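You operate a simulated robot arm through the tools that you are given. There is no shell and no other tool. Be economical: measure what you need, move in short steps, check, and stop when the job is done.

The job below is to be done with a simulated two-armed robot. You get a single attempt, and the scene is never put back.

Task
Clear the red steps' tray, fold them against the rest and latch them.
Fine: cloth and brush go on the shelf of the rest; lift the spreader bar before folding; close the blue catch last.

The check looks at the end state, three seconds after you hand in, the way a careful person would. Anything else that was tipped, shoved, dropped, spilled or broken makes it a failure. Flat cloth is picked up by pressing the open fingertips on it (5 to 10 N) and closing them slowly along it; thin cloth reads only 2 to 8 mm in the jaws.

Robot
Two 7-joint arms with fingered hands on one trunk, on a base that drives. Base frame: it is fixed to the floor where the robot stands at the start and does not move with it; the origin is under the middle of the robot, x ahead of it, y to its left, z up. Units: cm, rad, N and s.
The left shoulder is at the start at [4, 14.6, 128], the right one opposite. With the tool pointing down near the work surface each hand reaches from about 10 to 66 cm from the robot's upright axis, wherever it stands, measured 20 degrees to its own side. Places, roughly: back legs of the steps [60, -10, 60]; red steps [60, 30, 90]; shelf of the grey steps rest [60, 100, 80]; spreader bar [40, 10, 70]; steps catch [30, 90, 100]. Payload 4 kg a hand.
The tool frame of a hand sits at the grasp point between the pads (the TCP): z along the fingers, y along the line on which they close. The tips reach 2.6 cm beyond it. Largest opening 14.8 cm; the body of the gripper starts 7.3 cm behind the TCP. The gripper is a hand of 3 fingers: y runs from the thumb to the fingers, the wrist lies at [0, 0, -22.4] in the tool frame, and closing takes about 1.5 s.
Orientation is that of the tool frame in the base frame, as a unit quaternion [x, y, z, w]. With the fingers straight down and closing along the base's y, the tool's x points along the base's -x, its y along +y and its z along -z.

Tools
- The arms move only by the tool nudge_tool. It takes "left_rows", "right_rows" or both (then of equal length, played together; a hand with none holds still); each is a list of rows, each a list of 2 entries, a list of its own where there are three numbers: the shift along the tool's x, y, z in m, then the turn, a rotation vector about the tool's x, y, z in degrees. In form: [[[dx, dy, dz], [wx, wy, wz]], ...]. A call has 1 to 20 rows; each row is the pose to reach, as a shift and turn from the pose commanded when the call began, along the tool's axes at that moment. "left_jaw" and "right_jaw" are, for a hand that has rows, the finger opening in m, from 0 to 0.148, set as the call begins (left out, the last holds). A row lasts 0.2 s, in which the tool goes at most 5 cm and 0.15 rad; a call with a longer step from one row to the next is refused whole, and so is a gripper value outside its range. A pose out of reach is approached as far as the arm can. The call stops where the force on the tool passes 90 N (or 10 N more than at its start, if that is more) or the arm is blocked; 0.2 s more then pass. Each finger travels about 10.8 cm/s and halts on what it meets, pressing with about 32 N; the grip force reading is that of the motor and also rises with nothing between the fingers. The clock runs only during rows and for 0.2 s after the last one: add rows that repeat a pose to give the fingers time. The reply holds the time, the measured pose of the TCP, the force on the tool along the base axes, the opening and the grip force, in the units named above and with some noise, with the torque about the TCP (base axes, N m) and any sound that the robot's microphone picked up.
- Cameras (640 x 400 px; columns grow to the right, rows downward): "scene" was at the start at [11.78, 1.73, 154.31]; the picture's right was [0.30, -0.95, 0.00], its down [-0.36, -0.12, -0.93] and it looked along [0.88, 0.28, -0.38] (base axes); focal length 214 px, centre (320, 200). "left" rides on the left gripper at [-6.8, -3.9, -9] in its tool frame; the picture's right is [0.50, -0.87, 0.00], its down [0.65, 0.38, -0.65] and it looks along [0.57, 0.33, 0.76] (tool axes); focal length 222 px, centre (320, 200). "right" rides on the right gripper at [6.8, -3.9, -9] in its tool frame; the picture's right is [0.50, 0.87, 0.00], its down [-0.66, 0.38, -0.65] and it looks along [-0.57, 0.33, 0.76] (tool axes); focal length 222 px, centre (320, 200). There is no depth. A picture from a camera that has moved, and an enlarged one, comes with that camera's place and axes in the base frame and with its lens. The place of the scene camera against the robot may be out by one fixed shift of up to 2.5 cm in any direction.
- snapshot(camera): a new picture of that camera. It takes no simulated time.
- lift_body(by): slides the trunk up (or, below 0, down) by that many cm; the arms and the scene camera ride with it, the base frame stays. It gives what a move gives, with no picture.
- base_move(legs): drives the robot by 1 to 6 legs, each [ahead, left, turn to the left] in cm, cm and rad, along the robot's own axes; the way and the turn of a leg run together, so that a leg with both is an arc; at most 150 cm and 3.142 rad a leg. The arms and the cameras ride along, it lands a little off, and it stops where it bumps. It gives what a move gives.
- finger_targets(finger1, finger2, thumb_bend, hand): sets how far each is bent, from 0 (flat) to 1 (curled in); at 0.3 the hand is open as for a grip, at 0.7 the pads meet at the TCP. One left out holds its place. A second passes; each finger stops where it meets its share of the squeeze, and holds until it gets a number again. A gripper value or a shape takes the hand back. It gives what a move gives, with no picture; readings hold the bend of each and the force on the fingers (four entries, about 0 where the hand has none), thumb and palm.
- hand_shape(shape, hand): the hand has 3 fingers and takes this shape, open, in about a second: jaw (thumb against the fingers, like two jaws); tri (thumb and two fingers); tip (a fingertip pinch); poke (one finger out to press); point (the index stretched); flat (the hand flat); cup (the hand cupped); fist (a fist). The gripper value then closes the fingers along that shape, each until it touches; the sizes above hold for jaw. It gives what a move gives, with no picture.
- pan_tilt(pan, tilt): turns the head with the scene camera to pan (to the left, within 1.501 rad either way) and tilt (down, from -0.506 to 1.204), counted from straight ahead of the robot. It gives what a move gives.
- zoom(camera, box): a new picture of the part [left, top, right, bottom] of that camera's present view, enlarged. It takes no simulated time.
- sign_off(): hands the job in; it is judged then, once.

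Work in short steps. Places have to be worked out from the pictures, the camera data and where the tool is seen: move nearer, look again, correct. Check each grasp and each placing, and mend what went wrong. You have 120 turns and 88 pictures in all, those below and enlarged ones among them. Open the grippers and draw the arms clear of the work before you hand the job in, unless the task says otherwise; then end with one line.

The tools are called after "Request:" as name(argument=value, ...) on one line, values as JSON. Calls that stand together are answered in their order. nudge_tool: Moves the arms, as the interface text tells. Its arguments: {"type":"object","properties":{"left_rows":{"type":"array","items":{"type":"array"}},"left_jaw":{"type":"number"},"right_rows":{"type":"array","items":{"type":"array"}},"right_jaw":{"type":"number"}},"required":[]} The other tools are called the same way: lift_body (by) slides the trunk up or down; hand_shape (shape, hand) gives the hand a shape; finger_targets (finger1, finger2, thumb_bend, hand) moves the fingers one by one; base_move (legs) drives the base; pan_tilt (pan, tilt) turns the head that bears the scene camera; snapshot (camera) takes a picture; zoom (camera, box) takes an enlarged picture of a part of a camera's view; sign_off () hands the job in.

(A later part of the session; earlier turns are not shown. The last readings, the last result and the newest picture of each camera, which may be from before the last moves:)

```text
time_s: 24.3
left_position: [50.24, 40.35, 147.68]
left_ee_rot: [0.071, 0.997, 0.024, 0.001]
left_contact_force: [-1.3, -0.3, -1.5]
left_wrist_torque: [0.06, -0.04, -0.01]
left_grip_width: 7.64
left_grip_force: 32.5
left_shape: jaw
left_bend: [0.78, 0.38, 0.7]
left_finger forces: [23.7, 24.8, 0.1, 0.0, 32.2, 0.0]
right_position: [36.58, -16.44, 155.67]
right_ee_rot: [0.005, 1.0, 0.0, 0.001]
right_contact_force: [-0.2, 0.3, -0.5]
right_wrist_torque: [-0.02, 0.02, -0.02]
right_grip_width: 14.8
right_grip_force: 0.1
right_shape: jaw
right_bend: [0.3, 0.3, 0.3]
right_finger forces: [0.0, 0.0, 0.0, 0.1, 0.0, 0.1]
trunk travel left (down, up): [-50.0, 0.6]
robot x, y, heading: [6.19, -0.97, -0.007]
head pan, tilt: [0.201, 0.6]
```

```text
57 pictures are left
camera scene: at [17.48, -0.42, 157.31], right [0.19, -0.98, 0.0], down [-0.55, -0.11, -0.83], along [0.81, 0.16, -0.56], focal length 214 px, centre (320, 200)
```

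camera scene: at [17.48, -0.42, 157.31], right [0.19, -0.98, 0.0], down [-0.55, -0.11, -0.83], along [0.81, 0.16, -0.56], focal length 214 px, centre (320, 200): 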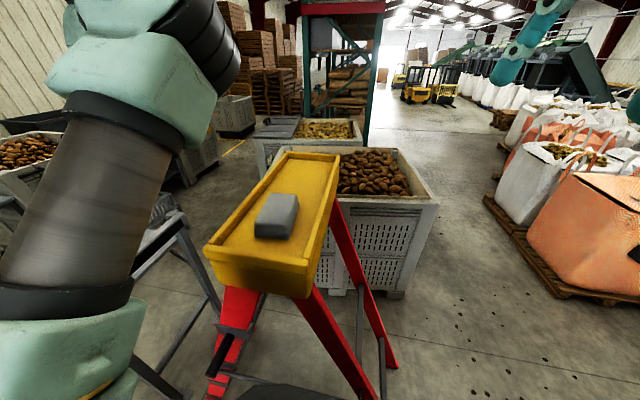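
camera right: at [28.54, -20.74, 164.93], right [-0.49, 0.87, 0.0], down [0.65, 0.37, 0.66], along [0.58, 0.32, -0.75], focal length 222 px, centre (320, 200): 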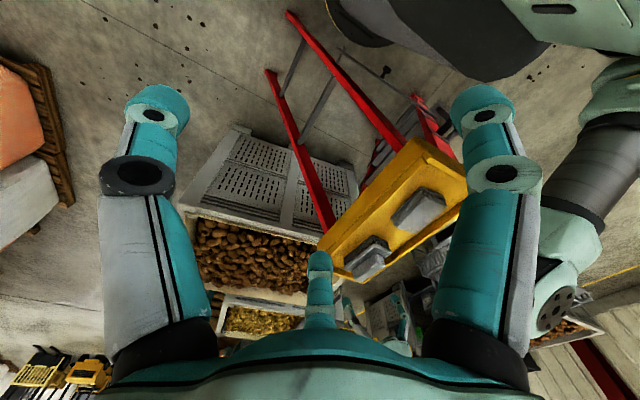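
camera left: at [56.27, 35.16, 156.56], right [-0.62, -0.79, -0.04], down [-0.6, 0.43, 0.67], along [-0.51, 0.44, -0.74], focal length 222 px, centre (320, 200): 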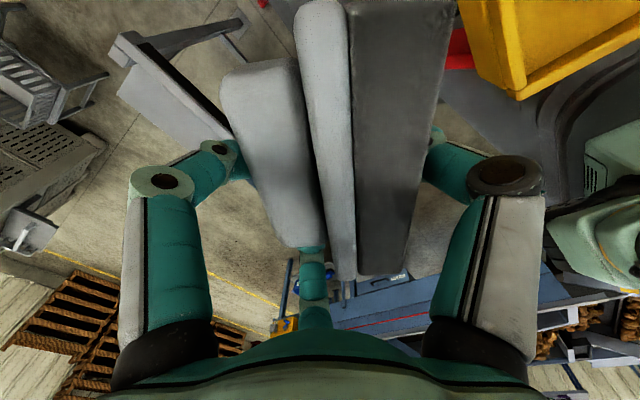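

The brush is held clear. Now I move the right hand above the cloth (~[47,15]).

Request:
nudge_tool(right_rows=[[[-0.01, 0.03, 0], [0, 0, 0]], [[-0.02, 0.07, 0], [0, 0, 0]], [[-0.03, 0.11, 0], [0, 0, 0]], [[-0.04, 0.15, 0.01], [0, 0, 0]], [[-0.06, 0.19, 0.02], [0, 0, 0]], [[-0.08, 0.23, 0.03], [0, 0, 0]], [[-0.1, 0.27, 0.04], [0, 0, 0]], [[-0.105, 0.31, 0.05], [0, 0, 0]], [[-0.105, 0.315, 0.06], [0, 0, 0]], [[-0.105, 0.315, 0.06], [0, 0, 0]]])

Request:
snapshot(camera="right")

```text
time_s: 26.7
left_position: [50.27, 40.13, 147.69]
left_ee_rot: [0.07, 0.997, 0.026, 0.0]
left_contact_force: [0.1, -0.4, -2.6]
left_wrist_torque: [0.07, -0.02, -0.02]
left_grip_width: 7.62
left_grip_force: 32.0
left_shape: jaw
left_bend: [0.78, 0.38, 0.7]
left_finger forces: [23.7, 24.7, 0.1, 0.0, 32.2, 0.0]
right_position: [49.12, 9.99, 149.19]
right_ee_rot: [0.035, 0.999, 0.027, -0.022]
right_contact_force: [0.3, 0.6, 0.0]
right_wrist_torque: [-0.03, 0.0, 0.02]
right_grip_width: 14.79
right_grip_force: 0.0
right_shape: jaw
right_bend: [0.3, 0.3, 0.3]
right_finger forces: [0.0, 0.1, 0.1, 0.0, 0.1, 0.0]
right hand out of reach, approached as far as the arm can: row 8, 9, 10
trunk travel left (down, up): [-50.0, 0.6]
robot x, y, heading: [5.91, -1.38, -0.011]
head pan, tilt: [0.201, 0.6]
stopped in row 10 (right hand): the arm was blocked; the commanded pose is now the measured one
```

```text
56 pictures are left
camera right: at [42.56, 6.1, 158.36], right [-0.44, 0.9, 0.07], down [0.71, 0.3, 0.64], along [0.56, 0.33, -0.76], focal length 222 px, centre (320, 200)
```

right: 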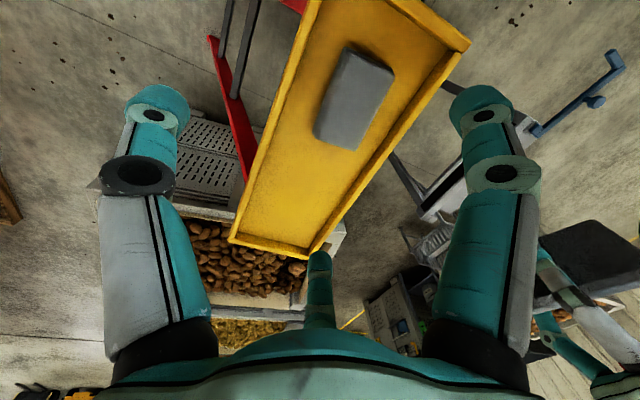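

The cloth centre computes to [47,15.2] at z≈130. The arm is near its limit, so I shift the base 7 cm left to bring the hand over it.

Request:
base_move(legs=[[0, 7, 0]])

Request:
nudge_tool(right_rows=[[[0.01, -0.01, 0.02], [0, 0, 0]], [[0.02, -0.015, 0.04], [0, 0, 0]], [[0.02, -0.015, 0.06], [0, 0, 0]], [[0.02, -0.015, 0.06], [0, 0, 0]]])

Request:
snapshot(camera="right")

```text
time_s: 27.7
left_position: [50.53, 45.64, 148.12]
left_ee_rot: [0.072, 0.997, 0.03, 0.0]
left_contact_force: [-0.7, -1.3, -1.1]
left_wrist_torque: [0.11, 0.0, -0.03]
left_grip_width: 7.65
left_grip_force: 32.3
left_shape: jaw
left_bend: [0.78, 0.38, 0.7]
left_finger forces: [23.6, 24.7, 0.0, 0.1, 32.3, 0.0]
right_position: [49.22, 15.52, 149.36]
right_ee_rot: [0.036, 0.999, 0.03, -0.02]
right_contact_force: [0.0, -1.8, 0.8]
right_wrist_torque: [0.12, -0.02, -0.01]
right_grip_width: 14.79
right_grip_force: 0.1
right_shape: jaw
right_bend: [0.3, 0.3, 0.3]
right_finger forces: [0.0, 0.0, 0.0, 0.0, 0.0, 0.0]
trunk travel left (down, up): [-50.0, 0.6]
robot x, y, heading: [5.93, 5.64, -0.011]
head pan, tilt: [0.201, 0.6]
```

```text
time_s: 28.7
left_position: [50.51, 47.43, 147.68]
left_ee_rot: [0.071, 0.997, 0.024, 0.0]
left_contact_force: [0.5, 0.9, -2.1]
left_wrist_torque: [-0.02, 0.03, 0.04]
left_grip_width: 7.64
left_grip_force: 32.4
left_shape: jaw
left_bend: [0.78, 0.38, 0.7]
left_finger forces: [23.7, 24.7, 0.1, 0.1, 32.2, 0.0]
right_position: [46.81, 16.24, 143.14]
right_ee_rot: [0.035, 0.999, 0.025, -0.021]
right_contact_force: [-0.2, 0.5, -0.2]
right_wrist_torque: [-0.04, 0.0, -0.03]
right_grip_width: 14.81
right_grip_force: 0.0
right_shape: jaw
right_bend: [0.3, 0.3, 0.3]
right_finger forces: [0.0, 0.0, 0.0, 0.0, 0.1, 0.0]
trunk travel left (down, up): [-50.0, 0.6]
robot x, y, heading: [5.75, 5.73, -0.011]
head pan, tilt: [0.201, 0.6]
```

```text
55 pictures are left
camera right: at [40.27, 12.47, 152.37], right [-0.44, 0.9, 0.06], down [0.71, 0.3, 0.64], along [0.56, 0.33, -0.76], focal length 222 px, centre (320, 200)
```

right: 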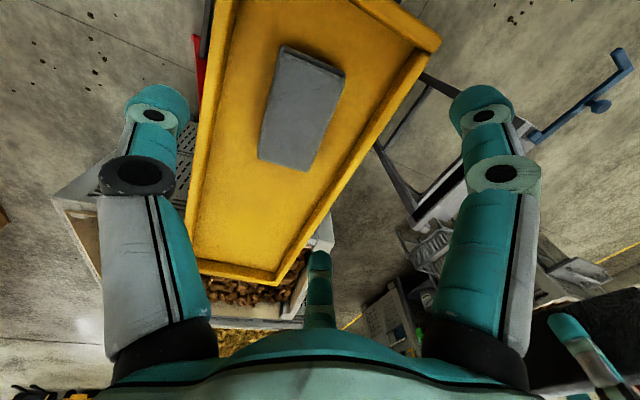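

The cloth block is centred at [48,15.2], about 11×6 cm, top z≈129.7. I descend with a 10 cm opening to z≈130, checking contact.

Request:
nudge_tool(right_rows=[[[-0.006, -0.005, 0.02], [0, 0, 0]], [[-0.012, -0.01, 0.05], [0, 0, 0]], [[-0.019, -0.016, 0.08], [0, 0, 0]], [[-0.019, -0.016, 0.11], [0, 0, 0]], [[-0.019, -0.016, 0.131], [0, 0, 0]], [[-0.019, -0.016, 0.131], [0, 0, 0]]], right_jaw=0.1)

Request:
snapshot(camera="right")

```text
time_s: 29.8
left_position: [50.04, 46.65, 148.03]
left_ee_rot: [0.072, 0.997, 0.027, 0.002]
left_contact_force: [0.1, -0.8, -1.2]
left_wrist_torque: [0.06, 0.0, 0.04]
left_grip_width: 7.61
left_grip_force: 31.6
left_shape: jaw
left_bend: [0.78, 0.38, 0.7]
left_finger forces: [23.8, 24.7, 0.0, 0.0, 32.2, 0.0]
right_position: [48.07, 14.47, 133.46]
right_ee_rot: [0.04, 0.998, 0.047, -0.008]
right_contact_force: [2.1, -3.7, 43.8]
right_wrist_torque: [1.33, 0.52, -0.01]
right_grip_width: 9.85
right_grip_force: 0.0
right_shape: jaw
right_bend: [0.22, 0.24, 0.72]
right_finger forces: [27.3, 16.7, 0.1, 0.0, 0.0, 0.0]
trunk travel left (down, up): [-50.0, 0.6]
robot x, y, heading: [5.99, 5.4, -0.008]
head pan, tilt: [0.201, 0.6]
stopped in row 5 (right hand): the force on the tool passed its limit at 102 N (the readings are from after the stop); the commanded pose is now the measured one
```

```text
54 pictures are left
camera right: at [41.17, 10.4, 142.25], right [-0.43, 0.9, 0.09], down [0.69, 0.26, 0.67], along [0.58, 0.35, -0.73], focal length 222 px, centre (320, 200)
```

right: 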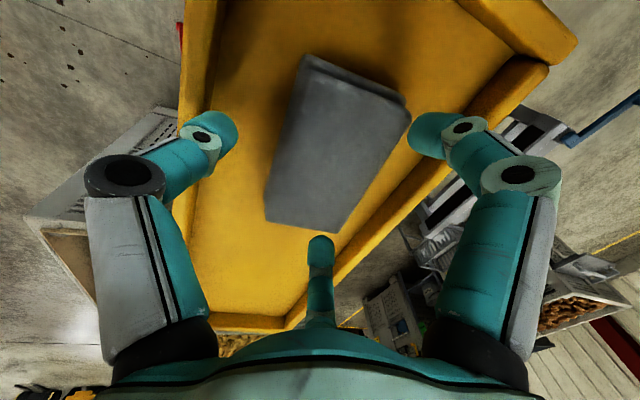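

The finger tips landed on the cloth's corners (the cloth top is a bit higher than thought, and my hand's yaw is off by ~9°). I lift, correct the yaw, and open the two fingers wider so they pass outside the corners while the thumb stays bent.

Request:
nudge_tool(right_rows=[[[0, 0, -0.02], [0, 0, 0]], [[0, 0, -0.05], [0, 0, -5]], [[0, 0, -0.05], [0, 0, -9]], [[0, 0, -0.05], [0, 0, -9]]], right_jaw=0.148)

Request:
finger_targets(hand="right", finger1=0.28, finger2=0.28, thumb_bend=0.5)

Request:
snapshot(camera="right")

```text
time_s: 30.8
left_position: [50.81, 47.01, 147.62]
left_ee_rot: [0.072, 0.997, 0.025, -0.002]
left_contact_force: [0.0, -0.4, -1.4]
left_wrist_torque: [0.07, 0.03, 0.02]
left_grip_width: 7.63
left_grip_force: 31.6
left_shape: jaw
left_bend: [0.78, 0.38, 0.7]
left_finger forces: [23.6, 24.7, 0.0, 0.0, 32.2, 0.0]
right_position: [48.93, 14.54, 137.43]
right_ee_rot: [-0.04, 0.998, 0.04, -0.01]
right_contact_force: [0.4, -0.4, -0.6]
right_wrist_torque: [0.03, 0.05, 0.01]
right_grip_width: 14.79
right_grip_force: 0.1
right_shape: jaw
right_bend: [0.3, 0.3, 0.3]
right_finger forces: [0.0, 0.1, 0.1, 0.0, 0.0, 0.0]
trunk travel left (down, up): [-50.0, 0.6]
robot x, y, heading: [6.33, 5.91, -0.013]
head pan, tilt: [0.201, 0.6]
```

```text
time_s: 31.8
left_position: [50.49, 47.01, 147.71]
left_ee_rot: [0.072, 0.997, 0.026, 0.0]
left_contact_force: [-0.1, -0.1, -1.6]
left_wrist_torque: [0.03, 0.01, 0.02]
left_grip_width: 7.64
left_grip_force: 32.0
left_shape: jaw
left_bend: [0.78, 0.38, 0.7]
left_finger forces: [23.7, 24.6, 0.0, 0.0, 32.2, 0.0]
right_position: [48.52, 14.57, 137.61]
right_ee_rot: [-0.041, 0.998, 0.04, -0.008]
right_contact_force: [0.0, -0.5, 0.7]
right_wrist_torque: [-0.01, 0.02, 0.0]
right_grip_width: 9.85
right_grip_force: 0.1
right_shape: fingers
right_bend: [0.28, 0.28, 0.5]
right_finger forces: [0.0, 0.0, 0.1, 0.0, 0.0, 0.0]
trunk travel left (down, up): [-50.0, 0.6]
robot x, y, heading: [5.91, 6.14, -0.009]
head pan, tilt: [0.201, 0.6]
```

```text
53 pictures are left
camera right: at [42.47, 9.39, 146.42], right [-0.57, 0.82, 0.08], down [0.64, 0.38, 0.67], along [0.52, 0.43, -0.74], focal length 222 px, centre (320, 200)
```

right: 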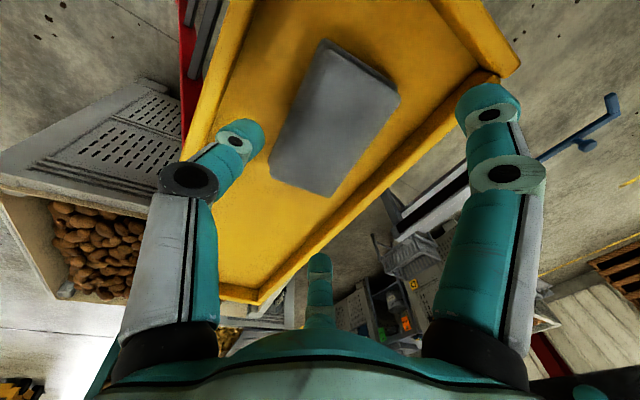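

The two fingers need ~1.2 cm more toward −y to clear the left rim, and the thumb needs to bend a little more. I adjust and then descend to z≈130.8.

Request:
finger_targets(hand="right", thumb_bend=0.58)

Request:
nudge_tool(right_rows=[[[0.001, -0.009, 0.005], [0, 0, 0]], [[0.001, -0.016, 0.02], [0, 0, 0]], [[0.001, -0.017, 0.04], [0, 0, 0]], [[0.001, -0.017, 0.055], [0, 0, 0]], [[0.001, -0.017, 0.067], [0, 0, 0]]])

Request:
snapshot(camera="right")

```text
time_s: 32.8
left_position: [50.62, 47.02, 147.73]
left_ee_rot: [0.073, 0.997, 0.026, 0.0]
left_contact_force: [0.1, -0.1, -3.0]
left_wrist_torque: [0.05, 0.02, 0.01]
left_grip_width: 7.64
left_grip_force: 31.8
left_shape: jaw
left_bend: [0.78, 0.38, 0.7]
left_finger forces: [23.8, 24.8, 0.0, 0.0, 32.2, 0.1]
right_position: [48.58, 14.58, 137.55]
right_ee_rot: [-0.039, 0.998, 0.041, -0.01]
right_contact_force: [0.4, 0.3, 0.7]
right_wrist_torque: [-0.03, 0.0, 0.0]
right_grip_width: 8.87
right_grip_force: 0.1
right_shape: fingers
right_bend: [0.28, 0.28, 0.57]
right_finger forces: [0.0, 0.0, 0.0, 0.0, 0.0, 0.0]
trunk travel left (down, up): [-50.0, 0.6]
robot x, y, heading: [6.02, 5.59, -0.012]
head pan, tilt: [0.201, 0.6]
```

```text
time_s: 34.0
left_position: [50.29, 46.66, 147.92]
left_ee_rot: [0.073, 0.997, 0.027, 0.001]
left_contact_force: [0.1, 0.3, -1.6]
left_wrist_torque: [0.02, -0.03, 0.02]
left_grip_width: 7.63
left_grip_force: 32.2
left_shape: jaw
left_bend: [0.78, 0.38, 0.7]
left_finger forces: [23.8, 24.7, 0.0, 0.0, 32.2, 0.0]
right_position: [48.34, 12.94, 131.4]
right_ee_rot: [-0.038, 0.998, 0.045, -0.004]
right_contact_force: [7.1, -4.5, 29.5]
right_wrist_torque: [-1.0, -0.36, 0.2]
right_grip_width: 8.72
right_grip_force: 14.6
right_shape: fingers
right_bend: [0.28, 0.28, 0.56]
right_finger forces: [0.0, 0.1, 0.0, 0.0, 29.1, 0.0]
trunk travel left (down, up): [-50.0, 0.6]
robot x, y, heading: [5.81, 5.59, -0.013]
head pan, tilt: [0.201, 0.6]
```

```text
52 pictures are left
camera right: at [42.11, 7.89, 140.04], right [-0.56, 0.82, 0.08], down [0.63, 0.37, 0.68], along [0.53, 0.43, -0.73], focal length 222 px, centre (320, 200)
```

right: 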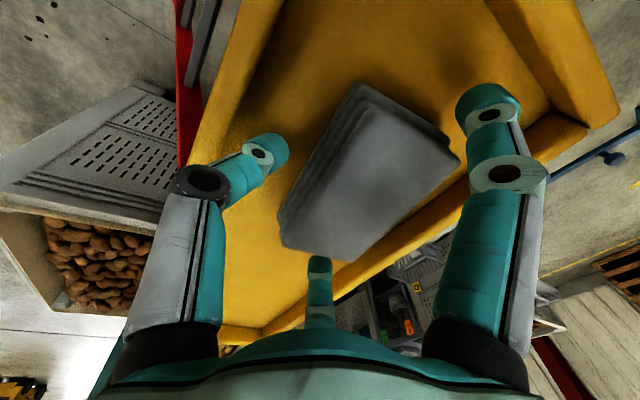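

The fingers are past the cloth's ends without contact; only the thumb presses (29 N). I raise 5 mm and close the fingers in steps.

Request:
nudge_tool(right_rows=[[[0, 0, -0.003], [0, 0, 0]], [[0, 0.0, -0.005], [0, 0, 0]]])

Request:
finger_targets(hand="right", finger1=0.5, finger2=0.5, thumb_bend=0.7)

Request:
finger_targets(hand="right", finger1=0.85, finger2=0.85, thumb_bend=0.9)

Request:
snapshot(camera="right")

```text
time_s: 34.6
left_position: [50.62, 46.79, 147.75]
left_ee_rot: [0.072, 0.997, 0.026, 0.002]
left_contact_force: [-0.8, -0.2, -1.0]
left_wrist_torque: [0.02, 0.03, -0.02]
left_grip_width: 7.64
left_grip_force: 31.9
left_shape: jaw
left_bend: [0.78, 0.38, 0.7]
left_finger forces: [23.7, 24.6, 0.0, 0.0, 32.2, 0.0]
right_position: [48.41, 13.03, 131.38]
right_ee_rot: [-0.04, 0.998, 0.041, -0.011]
right_contact_force: [2.8, -2.8, 18.3]
right_wrist_torque: [-0.65, -0.17, 0.09]
right_grip_width: 8.81
right_grip_force: 9.1
right_shape: fingers
right_bend: [0.28, 0.28, 0.56]
right_finger forces: [0.0, 0.0, 0.0, 0.1, 17.9, 0.0]
trunk travel left (down, up): [-50.0, 0.6]
robot x, y, heading: [6.0, 5.83, -0.011]
head pan, tilt: [0.201, 0.6]
```

```text
time_s: 35.6
left_position: [50.49, 46.96, 147.72]
left_ee_rot: [0.072, 0.997, 0.025, 0.0]
left_contact_force: [0.4, 0.3, -1.5]
left_wrist_torque: [0.0, -0.01, 0.01]
left_grip_width: 7.65
left_grip_force: 32.6
left_shape: jaw
left_bend: [0.78, 0.38, 0.7]
left_finger forces: [23.6, 24.7, 0.0, 0.1, 32.3, 0.0]
right_position: [48.43, 13.2, 131.32]
right_ee_rot: [-0.039, 0.998, 0.041, -0.01]
right_contact_force: [-0.6, 0.1, 0.3]
right_wrist_torque: [-0.01, 0.01, 0.01]
right_grip_width: 6.46
right_grip_force: 16.2
right_shape: fingers
right_bend: [0.37, 0.37, 0.65]
right_finger forces: [11.8, 12.1, 0.0, 0.1, 8.1, 0.1]
trunk travel left (down, up): [-50.0, 0.6]
robot x, y, heading: [6.15, 5.93, -0.008]
head pan, tilt: [0.201, 0.6]
```

```text
time_s: 36.6
left_position: [50.65, 46.99, 147.74]
left_ee_rot: [0.072, 0.997, 0.025, 0.0]
left_contact_force: [0.0, -0.4, -1.5]
left_wrist_torque: [0.05, 0.03, 0.06]
left_grip_width: 7.63
left_grip_force: 32.0
left_shape: jaw
left_bend: [0.78, 0.38, 0.7]
left_finger forces: [23.7, 24.8, 0.0, 0.0, 32.2, 0.1]
right_position: [48.48, 13.24, 131.39]
right_ee_rot: [-0.039, 0.998, 0.041, -0.01]
right_contact_force: [-0.1, -0.4, -0.3]
right_wrist_torque: [0.04, 0.02, 0.02]
right_grip_width: 5.05
right_grip_force: 18.5
right_shape: fingers
right_bend: [0.35, 0.35, 0.84]
right_finger forces: [13.6, 12.0, 0.1, 0.1, 11.7, 0.0]
trunk travel left (down, up): [-50.0, 0.6]
robot x, y, heading: [5.83, 5.76, -0.014]
head pan, tilt: [0.201, 0.6]
```

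```text
51 pictures are left
camera right: at [42.31, 8.16, 140.22], right [-0.57, 0.82, 0.08], down [0.64, 0.38, 0.67], along [0.52, 0.43, -0.74], focal length 222 px, centre (320, 200)
```

right: 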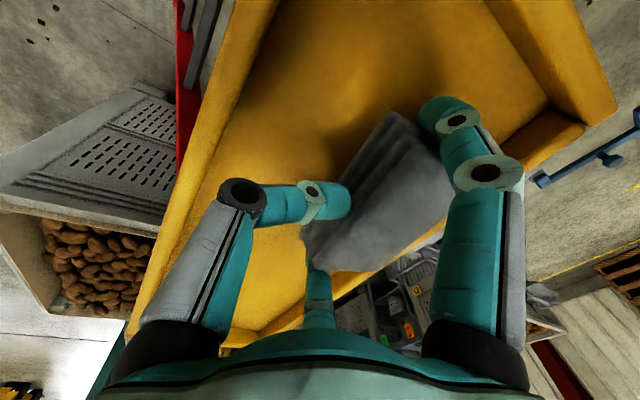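

The cloth is held by all three fingers (~12 N each). I lift it slowly and check.

Request:
nudge_tool(right_rows=[[[0, 0, -0.01], [0, 0, 0]], [[0, 0.0, -0.02], [0, 0, 0]], [[0, 0.0, -0.035], [0, 0, 0]], [[0, 0.0, -0.05], [0, 0, 0]]])

Request:
snapshot(camera="right")

```text
time_s: 37.6
left_position: [50.59, 47.06, 147.71]
left_ee_rot: [0.073, 0.997, 0.026, 0.001]
left_contact_force: [-0.2, -0.8, -2.7]
left_wrist_torque: [0.04, 0.03, 0.02]
left_grip_width: 7.64
left_grip_force: 31.6
left_shape: jaw
left_bend: [0.78, 0.38, 0.7]
left_finger forces: [23.7, 24.7, 0.0, 0.1, 32.2, 0.0]
right_position: [48.51, 12.97, 136.23]
right_ee_rot: [-0.04, 0.998, 0.04, -0.009]
right_contact_force: [-0.6, 0.2, -1.4]
right_wrist_torque: [-0.03, -0.04, 0.05]
right_grip_width: 5.09
right_grip_force: 18.4
right_shape: fingers
right_bend: [0.35, 0.35, 0.84]
right_finger forces: [13.4, 12.2, 0.0, 0.0, 11.6, 0.0]
trunk travel left (down, up): [-50.0, 0.6]
robot x, y, heading: [6.41, 5.62, -0.011]
head pan, tilt: [0.201, 0.6]
```

```text
50 pictures are left
camera right: at [42.47, 7.77, 145.15], right [-0.57, 0.82, 0.08], down [0.64, 0.38, 0.67], along [0.52, 0.43, -0.74], focal length 222 px, centre (320, 200)
```

right: 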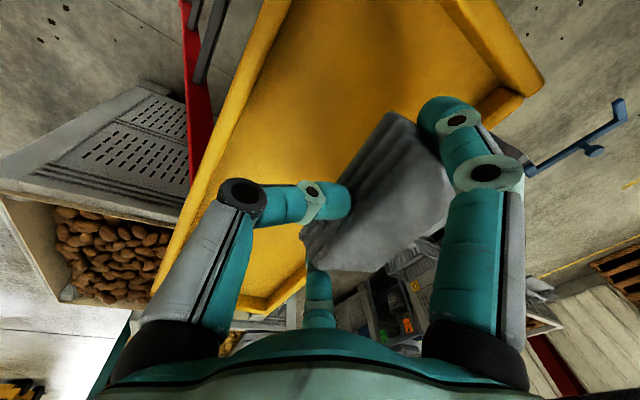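

Cloth lifted cleanly. I raise it, pull both hands back a bit, and then back the robot away from the steps.

Request:
nudge_tool(right_rows=[[[0, 0, -0.03], [0, 0, 0]], [[0, 0.0, -0.06], [0, 0, 0]], [[0, 0.0, -0.1], [0, 0, 0]], [[0.03, -0.02, -0.12], [0, 0, 0]], [[0.06, -0.04, -0.13], [0, 0, 0]]])

Request:
base_move(legs=[[-40, 0, 0]])

Request:
pan_tilt(pan=1.2, tilt=0.5)

Request:
snapshot(camera="scene")

```text
time_s: 38.8
left_position: [50.39, 46.66, 147.91]
left_ee_rot: [0.072, 0.997, 0.028, 0.0]
left_contact_force: [0.3, -0.5, -2.2]
left_wrist_torque: [0.0, 0.01, 0.0]
left_grip_width: 7.65
left_grip_force: 31.5
left_shape: jaw
left_bend: [0.78, 0.38, 0.7]
left_finger forces: [23.6, 24.7, 0.0, 0.0, 32.2, 0.0]
right_position: [43.18, 7.07, 149.23]
right_ee_rot: [-0.039, 0.998, 0.042, -0.008]
right_contact_force: [0.5, 0.1, -1.3]
right_wrist_torque: [-0.03, 0.01, -0.02]
right_grip_width: 5.08
right_grip_force: 18.3
right_shape: fingers
right_bend: [0.35, 0.35, 0.84]
right_finger forces: [13.3, 12.3, 0.1, 0.0, 11.2, 0.0]
trunk travel left (down, up): [-50.0, 0.6]
robot x, y, heading: [5.68, 5.94, -0.011]
head pan, tilt: [0.201, 0.6]
```

```text
time_s: 41.3
left_position: [11.61, 47.09, 147.49]
left_ee_rot: [0.077, 0.997, 0.025, -0.001]
left_contact_force: [1.2, 0.6, -2.1]
left_wrist_torque: [0.04, 0.03, 0.01]
left_grip_width: 7.64
left_grip_force: 32.3
left_shape: jaw
left_bend: [0.78, 0.38, 0.7]
left_finger forces: [23.7, 24.7, 0.0, 0.0, 32.2, 0.0]
right_position: [3.96, 7.63, 148.96]
right_ee_rot: [-0.034, 0.999, 0.041, -0.01]
right_contact_force: [0.0, -0.8, -0.4]
right_wrist_torque: [-0.03, 0.03, 0.02]
right_grip_width: 5.07
right_grip_force: 18.5
right_shape: fingers
right_bend: [0.35, 0.35, 0.84]
right_finger forces: [13.4, 12.3, 0.0, 0.0, 11.2, 0.0]
trunk travel left (down, up): [-50.0, 0.6]
robot x, y, heading: [-33.88, 6.7, -0.023]
head pan, tilt: [0.201, 0.6]
```

```text
time_s: 42.6
left_position: [11.23, 47.3, 147.66]
left_ee_rot: [0.077, 0.997, 0.026, 0.0]
left_contact_force: [-0.4, 0.1, -2.6]
left_wrist_torque: [0.02, 0.01, -0.04]
left_grip_width: 7.6
left_grip_force: 32.3
left_shape: jaw
left_bend: [0.78, 0.38, 0.7]
left_finger forces: [23.7, 24.8, 0.1, 0.1, 32.2, 0.0]
right_position: [3.6, 7.74, 149.11]
right_ee_rot: [-0.035, 0.999, 0.041, -0.009]
right_contact_force: [0.0, -0.3, -0.7]
right_wrist_torque: [-0.04, -0.04, -0.03]
right_grip_width: 5.09
right_grip_force: 18.4
right_shape: fingers
right_bend: [0.35, 0.35, 0.84]
right_finger forces: [13.4, 12.3, 0.0, 0.1, 11.2, 0.0]
trunk travel left (down, up): [-50.0, 0.6]
robot x, y, heading: [-33.84, 6.59, -0.02]
head pan, tilt: [1.201, 0.499]
```

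```text
49 pictures are left
camera scene: at [-27.2, 13.65, 158.21], right [0.92, -0.38, 0.0], down [-0.18, -0.44, -0.88], along [0.33, 0.81, -0.48], focal length 214 px, centre (320, 200)
```

scene: 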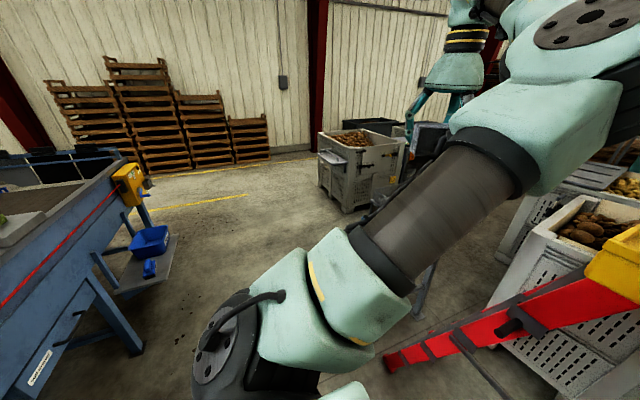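

The way to the left is clear (conveyor beyond x≈−90, bins far). I drive left 115 cm and turn 45° right to face the shelf.

Request:
base_move(legs=[[0, 115, 0], [0, 0, -0.765]])

Request:
pan_tilt(pan=0.0, tilt=0.7)

Request:
snapshot(camera="scene")

```text
time_s: 50.5
left_position: [29.14, 119.69, 147.56]
left_ee_rot: [0.449, 0.893, 0.023, 0.01]
left_contact_force: [-0.7, -0.8, -1.6]
left_wrist_torque: [0.06, 0.0, 0.0]
left_grip_width: 7.63
left_grip_force: 32.1
left_shape: jaw
left_bend: [0.78, 0.78, 0.7]
left_finger forces: [23.5, 24.6, 0.0, 0.0, 31.7, 0.0]
right_position: [-3.93, 96.89, 149.12]
right_ee_rot: [0.346, 0.937, 0.041, 0.007]
right_contact_force: [0.1, 0.9, -1.1]
right_wrist_torque: [-0.04, 0.02, 0.02]
right_grip_width: 5.05
right_grip_force: 19.0
right_shape: fingers
right_bend: [0.35, 0.35, 0.84]
right_finger forces: [13.4, 12.3, 0.0, 0.0, 11.2, 0.0]
trunk travel left (down, up): [-50.0, 0.6]
robot x, y, heading: [-31.32, 122.44, -0.794]
head pan, tilt: [1.201, 0.499]
```

```text
time_s: 51.9
left_position: [29.23, 119.72, 147.59]
left_ee_rot: [0.449, 0.893, 0.024, 0.01]
left_contact_force: [0.4, 0.2, -1.2]
left_wrist_torque: [0.03, -0.03, 0.03]
left_grip_width: 7.58
left_grip_force: 31.6
left_shape: jaw
left_bend: [0.78, 0.78, 0.7]
left_finger forces: [23.4, 24.6, 0.0, 0.1, 31.7, 0.0]
right_position: [-3.83, 97.0, 148.97]
right_ee_rot: [0.346, 0.937, 0.041, 0.007]
right_contact_force: [0.1, -0.2, -0.8]
right_wrist_torque: [-0.02, 0.01, -0.02]
right_grip_width: 5.09
right_grip_force: 18.4
right_shape: fingers
right_bend: [0.35, 0.35, 0.84]
right_finger forces: [13.5, 12.3, 0.1, 0.0, 11.3, 0.0]
trunk travel left (down, up): [-50.0, 0.6]
robot x, y, heading: [-31.57, 121.98, -0.797]
head pan, tilt: [0.0, 0.7]
```

```text
48 pictures are left
camera scene: at [-23.17, 113.53, 156.45], right [-0.72, -0.7, 0.0], down [-0.45, 0.46, -0.76], along [0.53, -0.55, -0.64], focal length 214 px, centre (320, 200)
```

scene: 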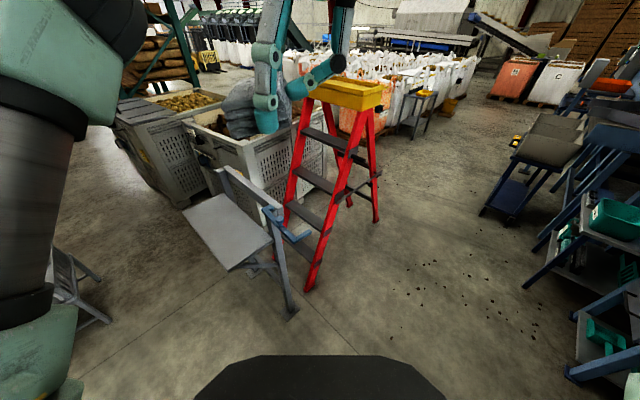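

The shelf is clear and bare: roughly x 36–86, y 84–105. I drive to about [12,128] keeping the hands high.

Request:
base_move(legs=[[26, 35, 0]])

Request:
snapshot(camera="scene")

Request:
snapshot(camera="left")

Request:
snapshot(camera="right")

```text
time_s: 54.6
left_position: [71.98, 125.8, 147.85]
left_ee_rot: [0.448, 0.894, 0.024, 0.011]
left_contact_force: [0.1, -0.6, -1.7]
left_wrist_torque: [0.01, -0.02, 0.0]
left_grip_width: 7.6
left_grip_force: 31.8
left_shape: jaw
left_bend: [0.78, 0.78, 0.7]
left_finger forces: [23.4, 24.6, 0.0, 0.1, 31.6, 0.0]
right_position: [38.76, 102.91, 149.13]
right_ee_rot: [0.347, 0.937, 0.042, 0.008]
right_contact_force: [-0.4, -0.6, -0.5]
right_wrist_torque: [-0.04, 0.03, 0.01]
right_grip_width: 5.04
right_grip_force: 18.9
right_shape: fingers
right_bend: [0.35, 0.35, 0.84]
right_finger forces: [13.4, 12.3, 0.0, 0.0, 11.3, 0.1]
trunk travel left (down, up): [-50.0, 0.6]
robot x, y, heading: [11.49, 128.4, -0.799]
head pan, tilt: [0.0, 0.7]
```

```text
47 pictures are left
camera scene: at [19.51, 119.58, 156.46], right [-0.72, -0.7, 0.0], down [-0.45, 0.46, -0.77], along [0.53, -0.55, -0.64], focal length 214 px, centre (320, 200)
```

scene: 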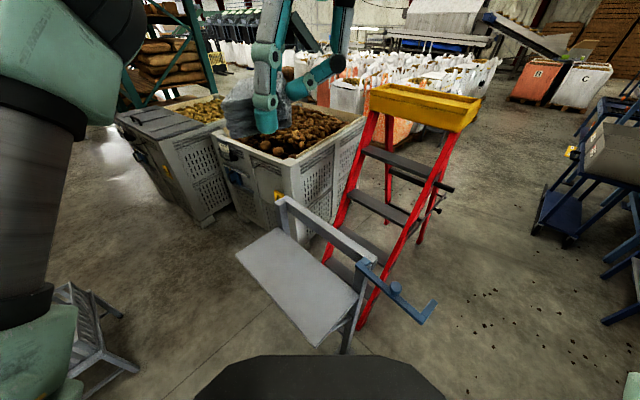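

```text
46 pictures are left
camera left: at [72.36, 117.65, 156.67], right [-0.99, -0.11, -0.04], down [-0.11, 0.73, 0.67], along [-0.04, 0.67, -0.74], focal length 222 px, centre (320, 200)
```

left: 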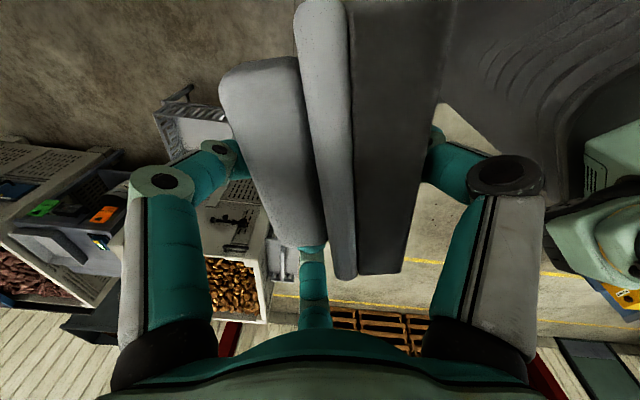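

```text
45 pictures are left
camera right: at [30.78, 103.84, 157.95], right [0.18, 0.98, 0.08], down [0.71, -0.19, 0.67], along [0.68, -0.07, -0.73], focal length 222 px, centre (320, 200)
```

right: 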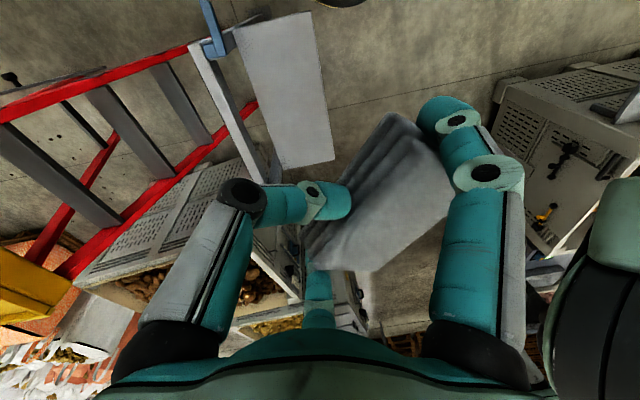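

Shelf refined: x 35–83, y 84–107, z≈79. I lower the trunk 35 cm and check.

Request:
lift_body(by=-35)

Request:
nudge_tool(left_rows=[[[0, 0, 0], [0, 0, 0]]])

Request:
snapshot(camera="scene")

```text
time_s: 58.0
left_position: [72.18, 125.83, 112.64]
left_ee_rot: [0.449, 0.893, 0.023, 0.01]
left_contact_force: [-1.2, 0.5, -1.6]
left_wrist_torque: [0.02, 0.0, 0.0]
left_grip_width: 7.61
left_grip_force: 32.1
left_shape: jaw
left_bend: [0.78, 0.78, 0.7]
left_finger forces: [23.4, 24.6, 0.1, 0.0, 31.7, 0.1]
right_position: [38.95, 103.07, 114.12]
right_ee_rot: [0.347, 0.937, 0.041, 0.007]
right_contact_force: [-1.2, 0.0, -0.7]
right_wrist_torque: [-0.05, 0.04, 0.01]
right_grip_width: 5.09
right_grip_force: 18.3
right_shape: fingers
right_bend: [0.35, 0.35, 0.84]
right_finger forces: [13.3, 12.3, 0.1, 0.0, 11.3, 0.0]
trunk travel left (down, up): [-15.0, 35.6]
robot x, y, heading: [11.68, 128.2, -0.799]
head pan, tilt: [0.0, 0.7]
```

```text
time_s: 58.4
left_position: [72.27, 125.77, 112.86]
left_ee_rot: [0.45, 0.893, 0.025, 0.011]
left_contact_force: [-0.3, 0.0, -2.2]
left_wrist_torque: [0.01, 0.0, -0.01]
left_grip_width: 7.63
left_grip_force: 32.2
left_shape: jaw
left_bend: [0.78, 0.78, 0.7]
left_finger forces: [23.4, 24.5, 0.0, 0.0, 31.6, 0.1]
right_position: [38.99, 103.05, 114.15]
right_ee_rot: [0.347, 0.937, 0.041, 0.007]
right_contact_force: [1.0, 0.3, -1.4]
right_wrist_torque: [0.0, 0.03, -0.03]
right_grip_width: 5.07
right_grip_force: 18.3
right_shape: fingers
right_bend: [0.35, 0.35, 0.84]
right_finger forces: [13.4, 12.3, 0.1, 0.0, 11.3, 0.0]
trunk travel left (down, up): [-15.0, 35.6]
robot x, y, heading: [11.35, 128.27, -0.799]
head pan, tilt: [0.0, 0.7]
```

```text
44 pictures are left
camera scene: at [19.8, 119.62, 121.5], right [-0.72, -0.7, 0.0], down [-0.45, 0.46, -0.76], along [0.53, -0.55, -0.64], focal length 214 px, centre (320, 200)
```

scene: 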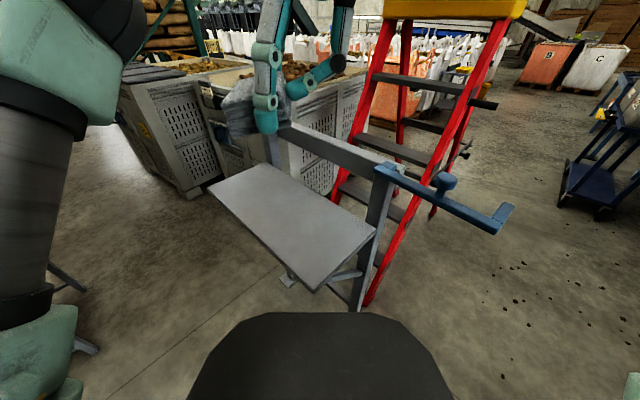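

Clear. I bring the brush over the shelf at about [66,97], z≈95.

Request:
nudge_tool(left_rows=[[[-0.02, -0.02, 0], [0, 0, 0]], [[-0.045, -0.05, 0.01], [0, 0, 0]], [[-0.07, -0.08, 0.02], [0, 0, 0]], [[-0.095, -0.11, 0.03], [0, 0, 0]], [[-0.12, -0.14, 0.045], [0, 0, 0]], [[-0.145, -0.17, 0.06], [0, 0, 0]], [[-0.17, -0.2, 0.075], [0, 0, 0]], [[-0.194, -0.228, 0.09], [0, 0, 0]], [[-0.194, -0.228, 0.107], [0, 0, 0]], [[-0.194, -0.228, 0.107], [0, 0, 0]]])

Request:
snapshot(camera="scene")

```text
time_s: 60.6
left_position: [65.93, 96.98, 100.28]
left_ee_rot: [0.447, 0.894, 0.024, 0.008]
left_contact_force: [0.3, -0.1, -1.2]
left_wrist_torque: [0.01, 0.02, 0.01]
left_grip_width: 7.59
left_grip_force: 32.3
left_shape: jaw
left_bend: [0.78, 0.78, 0.7]
left_finger forces: [23.7, 24.3, 0.0, 0.0, 31.9, 0.1]
right_position: [38.94, 102.97, 114.34]
right_ee_rot: [0.348, 0.936, 0.043, 0.008]
right_contact_force: [-13.9, -10.6, 13.3]
right_wrist_torque: [0.46, -0.07, 0.27]
right_grip_width: 4.17
right_grip_force: 0.2
right_shape: fingers
right_bend: [0.44, 0.47, 0.93]
right_finger forces: [0.0, 0.1, 0.0, 0.0, 0.0, 0.1]
trunk travel left (down, up): [-15.0, 35.6]
robot x, y, heading: [11.46, 128.49, -0.801]
head pan, tilt: [0.0, 0.7]
```

```text
43 pictures are left
camera scene: at [19.78, 119.59, 121.5], right [-0.72, -0.7, 0.0], down [-0.45, 0.46, -0.76], along [0.53, -0.55, -0.64], focal length 214 px, centre (320, 200)
```

scene: 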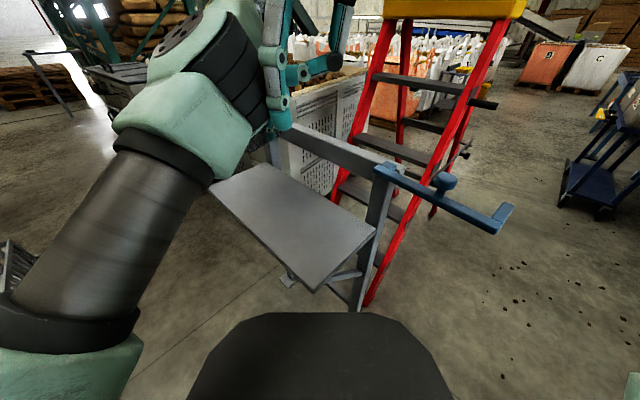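

The left wrist bumped the right hand and the right grip now reads empty. I look for the cloth.

Request:
snapshot(camera="right")

Request:
snapshot(camera="left")

```text
42 pictures are left
camera right: at [30.96, 103.85, 123.09], right [0.18, 0.98, 0.08], down [0.71, -0.19, 0.67], along [0.68, -0.07, -0.73], focal length 222 px, centre (320, 200)
```

right: 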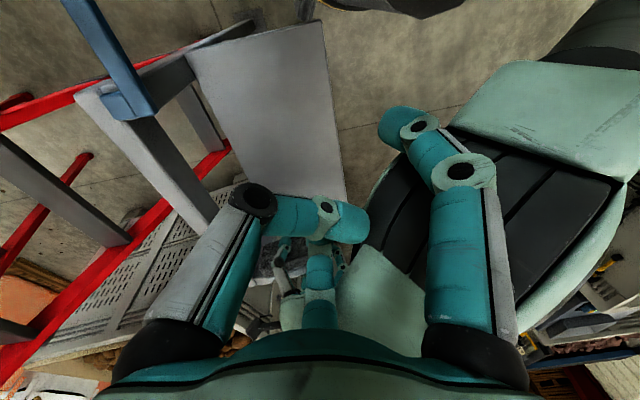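

```text
41 pictures are left
camera left: at [66.44, 88.95, 109.23], right [-0.99, -0.12, -0.04], down [-0.11, 0.73, 0.68], along [-0.05, 0.68, -0.74], focal length 222 px, centre (320, 200)
```

left: 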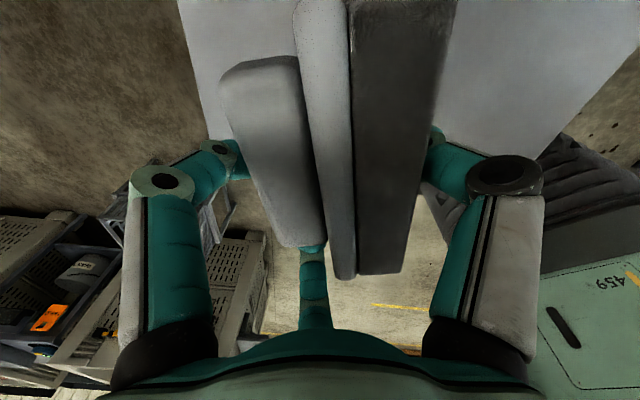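

The cloth was knocked out. I back the right hand off from the left wrist first, then look for the cloth.

Request:
nudge_tool(right_rows=[[[0.02, -0.01, -0.01], [0, 0, 0]], [[0.05, -0.03, -0.02], [0, 0, 0]], [[0.08, -0.05, -0.03], [0, 0, 0]], [[0.1, -0.08, -0.03], [0, 0, 0]]])

Request:
snapshot(camera="right")

```text
time_s: 61.6
left_position: [65.76, 96.88, 100.72]
left_ee_rot: [0.448, 0.894, 0.022, 0.01]
left_contact_force: [-0.5, -0.7, -1.4]
left_wrist_torque: [0.06, -0.04, -0.02]
left_grip_width: 7.59
left_grip_force: 31.4
left_shape: jaw
left_bend: [0.78, 0.78, 0.7]
left_finger forces: [23.7, 24.3, 0.1, 0.1, 31.9, 0.1]
right_position: [25.86, 102.97, 116.59]
right_ee_rot: [0.347, 0.937, 0.042, 0.007]
right_contact_force: [0.1, 0.2, 0.3]
right_wrist_torque: [0.01, -0.01, -0.01]
right_grip_width: 3.46
right_grip_force: 0.1
right_shape: fingers
right_bend: [0.48, 0.47, 0.9]
right_finger forces: [0.1, 0.0, 0.0, 0.0, 0.0, 0.0]
trunk travel left (down, up): [-15.0, 35.6]
robot x, y, heading: [11.73, 128.19, -0.801]
head pan, tilt: [0.0, 0.7]
```

```text
40 pictures are left
camera right: at [17.99, 103.86, 125.4], right [0.18, 0.98, 0.08], down [0.72, -0.19, 0.67], along [0.67, -0.07, -0.74], focal length 222 px, centre (320, 200)
```

right: 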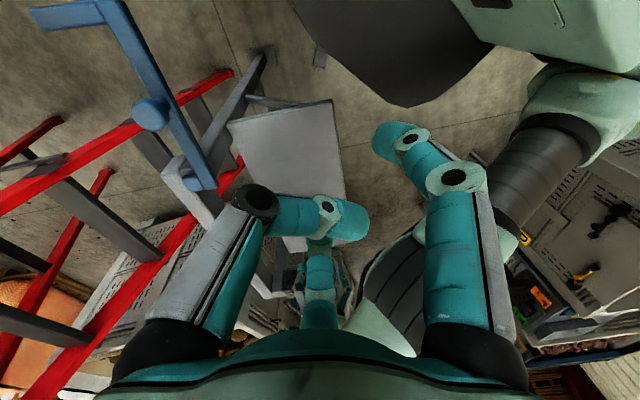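

No cloth on the shelf in view; I'll place the brush first. Lowering it toward the shelf.

Request:
nudge_tool(left_rows=[[[0, 0, 0.03], [0, 0, 0]], [[0, 0, 0.06], [0, 0, 0]], [[0, 0, 0.09], [0, 0, 0]], [[0, 0, 0.12], [0, 0, 0]], [[0, 0, 0.135], [0, 0, 0]], [[0, 0, 0.14], [0, 0, 0]]])

Request:
snapshot(camera="right")

```text
time_s: 63.0
left_position: [66.75, 97.79, 87.08]
left_ee_rot: [0.447, 0.894, 0.02, 0.009]
left_contact_force: [-0.1, -0.3, -1.8]
left_wrist_torque: [0.02, -0.01, 0.0]
left_grip_width: 7.55
left_grip_force: 32.3
left_shape: jaw
left_bend: [0.78, 0.78, 0.7]
left_finger forces: [24.0, 24.1, 0.0, 0.0, 31.8, 0.0]
right_position: [26.08, 103.02, 116.59]
right_ee_rot: [0.347, 0.937, 0.04, 0.007]
right_contact_force: [0.1, 0.5, 0.3]
right_wrist_torque: [0.01, 0.0, -0.01]
right_grip_width: 3.45
right_grip_force: 0.1
right_shape: fingers
right_bend: [0.48, 0.47, 0.9]
right_finger forces: [0.0, 0.0, 0.1, 0.0, 0.0, 0.0]
trunk travel left (down, up): [-15.0, 35.6]
robot x, y, heading: [11.56, 128.51, -0.802]
head pan, tilt: [0.0, 0.7]
```

```text
39 pictures are left
camera right: at [18.16, 103.95, 125.41], right [0.18, 0.98, 0.08], down [0.72, -0.19, 0.67], along [0.67, -0.07, -0.74], focal length 222 px, centre (320, 200)
```

right: 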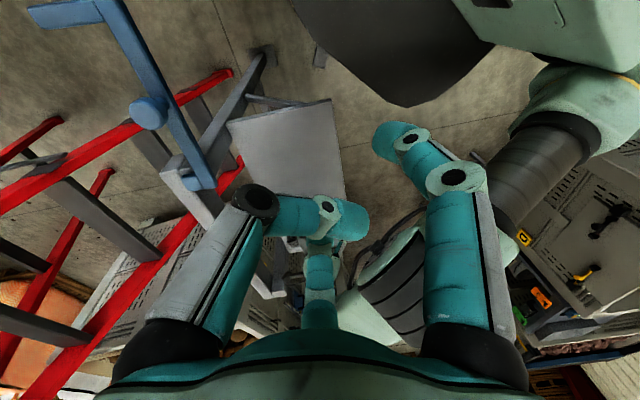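

Still free at z=87. I go down in small steps until contact.

Request:
nudge_tool(left_rows=[[[0, 0, 0.01], [0, 0, 0]], [[0, 0, 0.02], [0, 0, 0]], [[0, 0, 0.027], [0, 0, 0]], [[0, 0, 0.03], [0, 0, 0]]])

Request:
snapshot(camera="left")

```text
time_s: 64.0
left_position: [66.6, 97.57, 83.9]
left_ee_rot: [0.449, 0.893, 0.025, 0.011]
left_contact_force: [0.0, 0.1, -1.8]
left_wrist_torque: [0.03, -0.01, -0.03]
left_grip_width: 7.52
left_grip_force: 31.8
left_shape: jaw
left_bend: [0.78, 0.78, 0.7]
left_finger forces: [24.0, 24.2, 0.1, 0.1, 31.9, 0.0]
right_position: [26.13, 103.05, 116.52]
right_ee_rot: [0.347, 0.937, 0.041, 0.007]
right_contact_force: [0.5, -0.2, 0.3]
right_wrist_torque: [0.01, 0.0, 0.0]
right_grip_width: 3.47
right_grip_force: 0.1
right_shape: fingers
right_bend: [0.48, 0.47, 0.9]
right_finger forces: [0.0, 0.0, 0.0, 0.0, 0.0, 0.0]
trunk travel left (down, up): [-15.0, 35.6]
robot x, y, heading: [11.47, 128.06, -0.802]
head pan, tilt: [0.0, 0.7]
```

```text
38 pictures are left
camera left: at [67.14, 89.43, 92.74], right [-0.99, -0.11, -0.04], down [-0.11, 0.73, 0.67], along [-0.05, 0.67, -0.74], focal length 222 px, centre (320, 200)
```

left: 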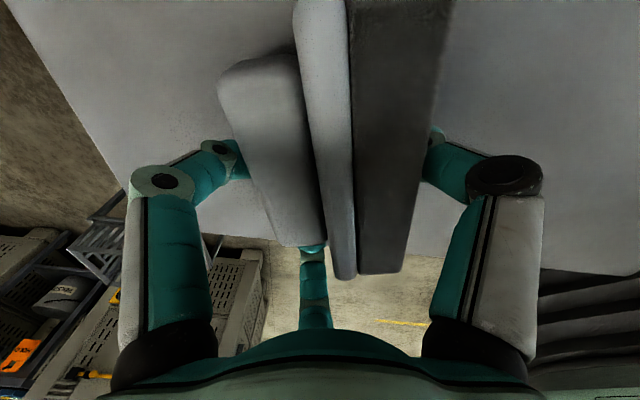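

No contact yet. Continuing down with a slight shift toward the shelf's middle.

Request:
nudge_tool(left_rows=[[[-0.008, -0.006, 0.01], [0, 0, 0]], [[-0.008, -0.006, 0.018], [0, 0, 0]], [[-0.008, -0.006, 0.022], [0, 0, 0]]])

```text
time_s: 64.8
left_position: [66.52, 96.92, 83.14]
left_ee_rot: [0.45, 0.892, 0.022, 0.024]
left_contact_force: [-5.4, 7.5, 67.4]
left_wrist_torque: [-0.11, 0.59, -0.27]
left_grip_width: 7.46
left_grip_force: 31.9
left_shape: jaw
left_bend: [0.79, 0.8, 0.71]
left_finger forces: [29.3, 31.6, 0.0, 0.0, 40.4, 0.1]
right_position: [25.43, 103.53, 116.82]
right_ee_rot: [0.347, 0.937, 0.041, 0.012]
right_contact_force: [-0.1, 0.5, 0.4]
right_wrist_torque: [0.01, -0.01, 0.04]
right_grip_width: 3.4
right_grip_force: 0.1
right_shape: fingers
right_bend: [0.48, 0.47, 0.9]
right_finger forces: [0.0, 0.0, 0.1, 0.0, 0.1, 0.0]
trunk travel left (down, up): [-15.0, 35.6]
robot x, y, heading: [11.84, 128.51, -0.795]
head pan, tilt: [0.0, 0.7]
```

Contact with the shelf (67 N) at z≈83.2. I ease up 1.3 cm in command and open the hand.

Request:
nudge_tool(left_rows=[[[0, 0, -0.007], [0, 0, 0]], [[0, 0, -0.013], [0, 0, 0]]])

Request:
nudge_tool(left_rows=[[[0, 0, 0], [0, 0, 0]], [[0, 0, 0], [0, 0, 0]], [[0, 0, 0], [0, 0, 0]], [[0, 0, 0], [0, 0, 0]], [[0, 0, 0], [0, 0, 0]]], left_jaw=0.13)

Request:
snapshot(camera="left")

```text
time_s: 65.4
left_position: [66.52, 96.63, 83.28]
left_ee_rot: [0.448, 0.894, 0.022, 0.012]
left_contact_force: [0.7, 6.5, 26.5]
left_wrist_torque: [0.03, -0.02, -0.16]
left_grip_width: 7.44
left_grip_force: 32.2
left_shape: jaw
left_bend: [0.79, 0.8, 0.69]
left_finger forces: [28.4, 27.9, 0.1, 0.0, 35.1, 0.0]
right_position: [25.89, 103.39, 116.75]
right_ee_rot: [0.347, 0.937, 0.04, 0.009]
right_contact_force: [-0.8, -0.5, -0.3]
right_wrist_torque: [0.0, -0.04, -0.02]
right_grip_width: 3.46
right_grip_force: 0.0
right_shape: fingers
right_bend: [0.48, 0.47, 0.9]
right_finger forces: [0.0, 0.0, 0.0, 0.0, 0.1, 0.0]
trunk travel left (down, up): [-15.0, 35.6]
robot x, y, heading: [11.82, 128.33, -0.805]
head pan, tilt: [0.0, 0.7]
```

```text
time_s: 66.6
left_position: [66.55, 96.56, 83.01]
left_ee_rot: [0.45, 0.892, 0.024, 0.01]
left_contact_force: [2.8, 1.5, 6.9]
left_wrist_torque: [-0.27, 0.33, 0.03]
left_grip_width: 12.95
left_grip_force: 0.0
left_shape: jaw
left_bend: [0.25, 0.25, 0.34]
left_finger forces: [0.1, 0.1, 0.0, 0.1, 7.1, 0.1]
right_position: [25.96, 103.07, 116.46]
right_ee_rot: [0.347, 0.937, 0.04, 0.007]
right_contact_force: [-0.1, -0.7, 0.6]
right_wrist_torque: [0.0, 0.02, -0.01]
right_grip_width: 3.46
right_grip_force: 0.1
right_shape: fingers
right_bend: [0.48, 0.47, 0.9]
right_finger forces: [0.1, 0.1, 0.1, 0.0, 0.0, 0.0]
trunk travel left (down, up): [-15.0, 35.6]
robot x, y, heading: [11.25, 128.06, -0.801]
head pan, tilt: [0.0, 0.7]
```

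```text
37 pictures are left
camera left: at [67.07, 88.51, 91.8], right [-0.99, -0.11, -0.04], down [-0.11, 0.73, 0.67], along [-0.05, 0.67, -0.74], focal length 222 px, centre (320, 200)
```

left: 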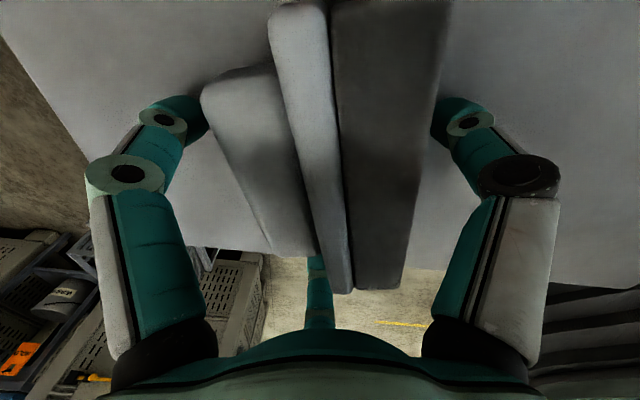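

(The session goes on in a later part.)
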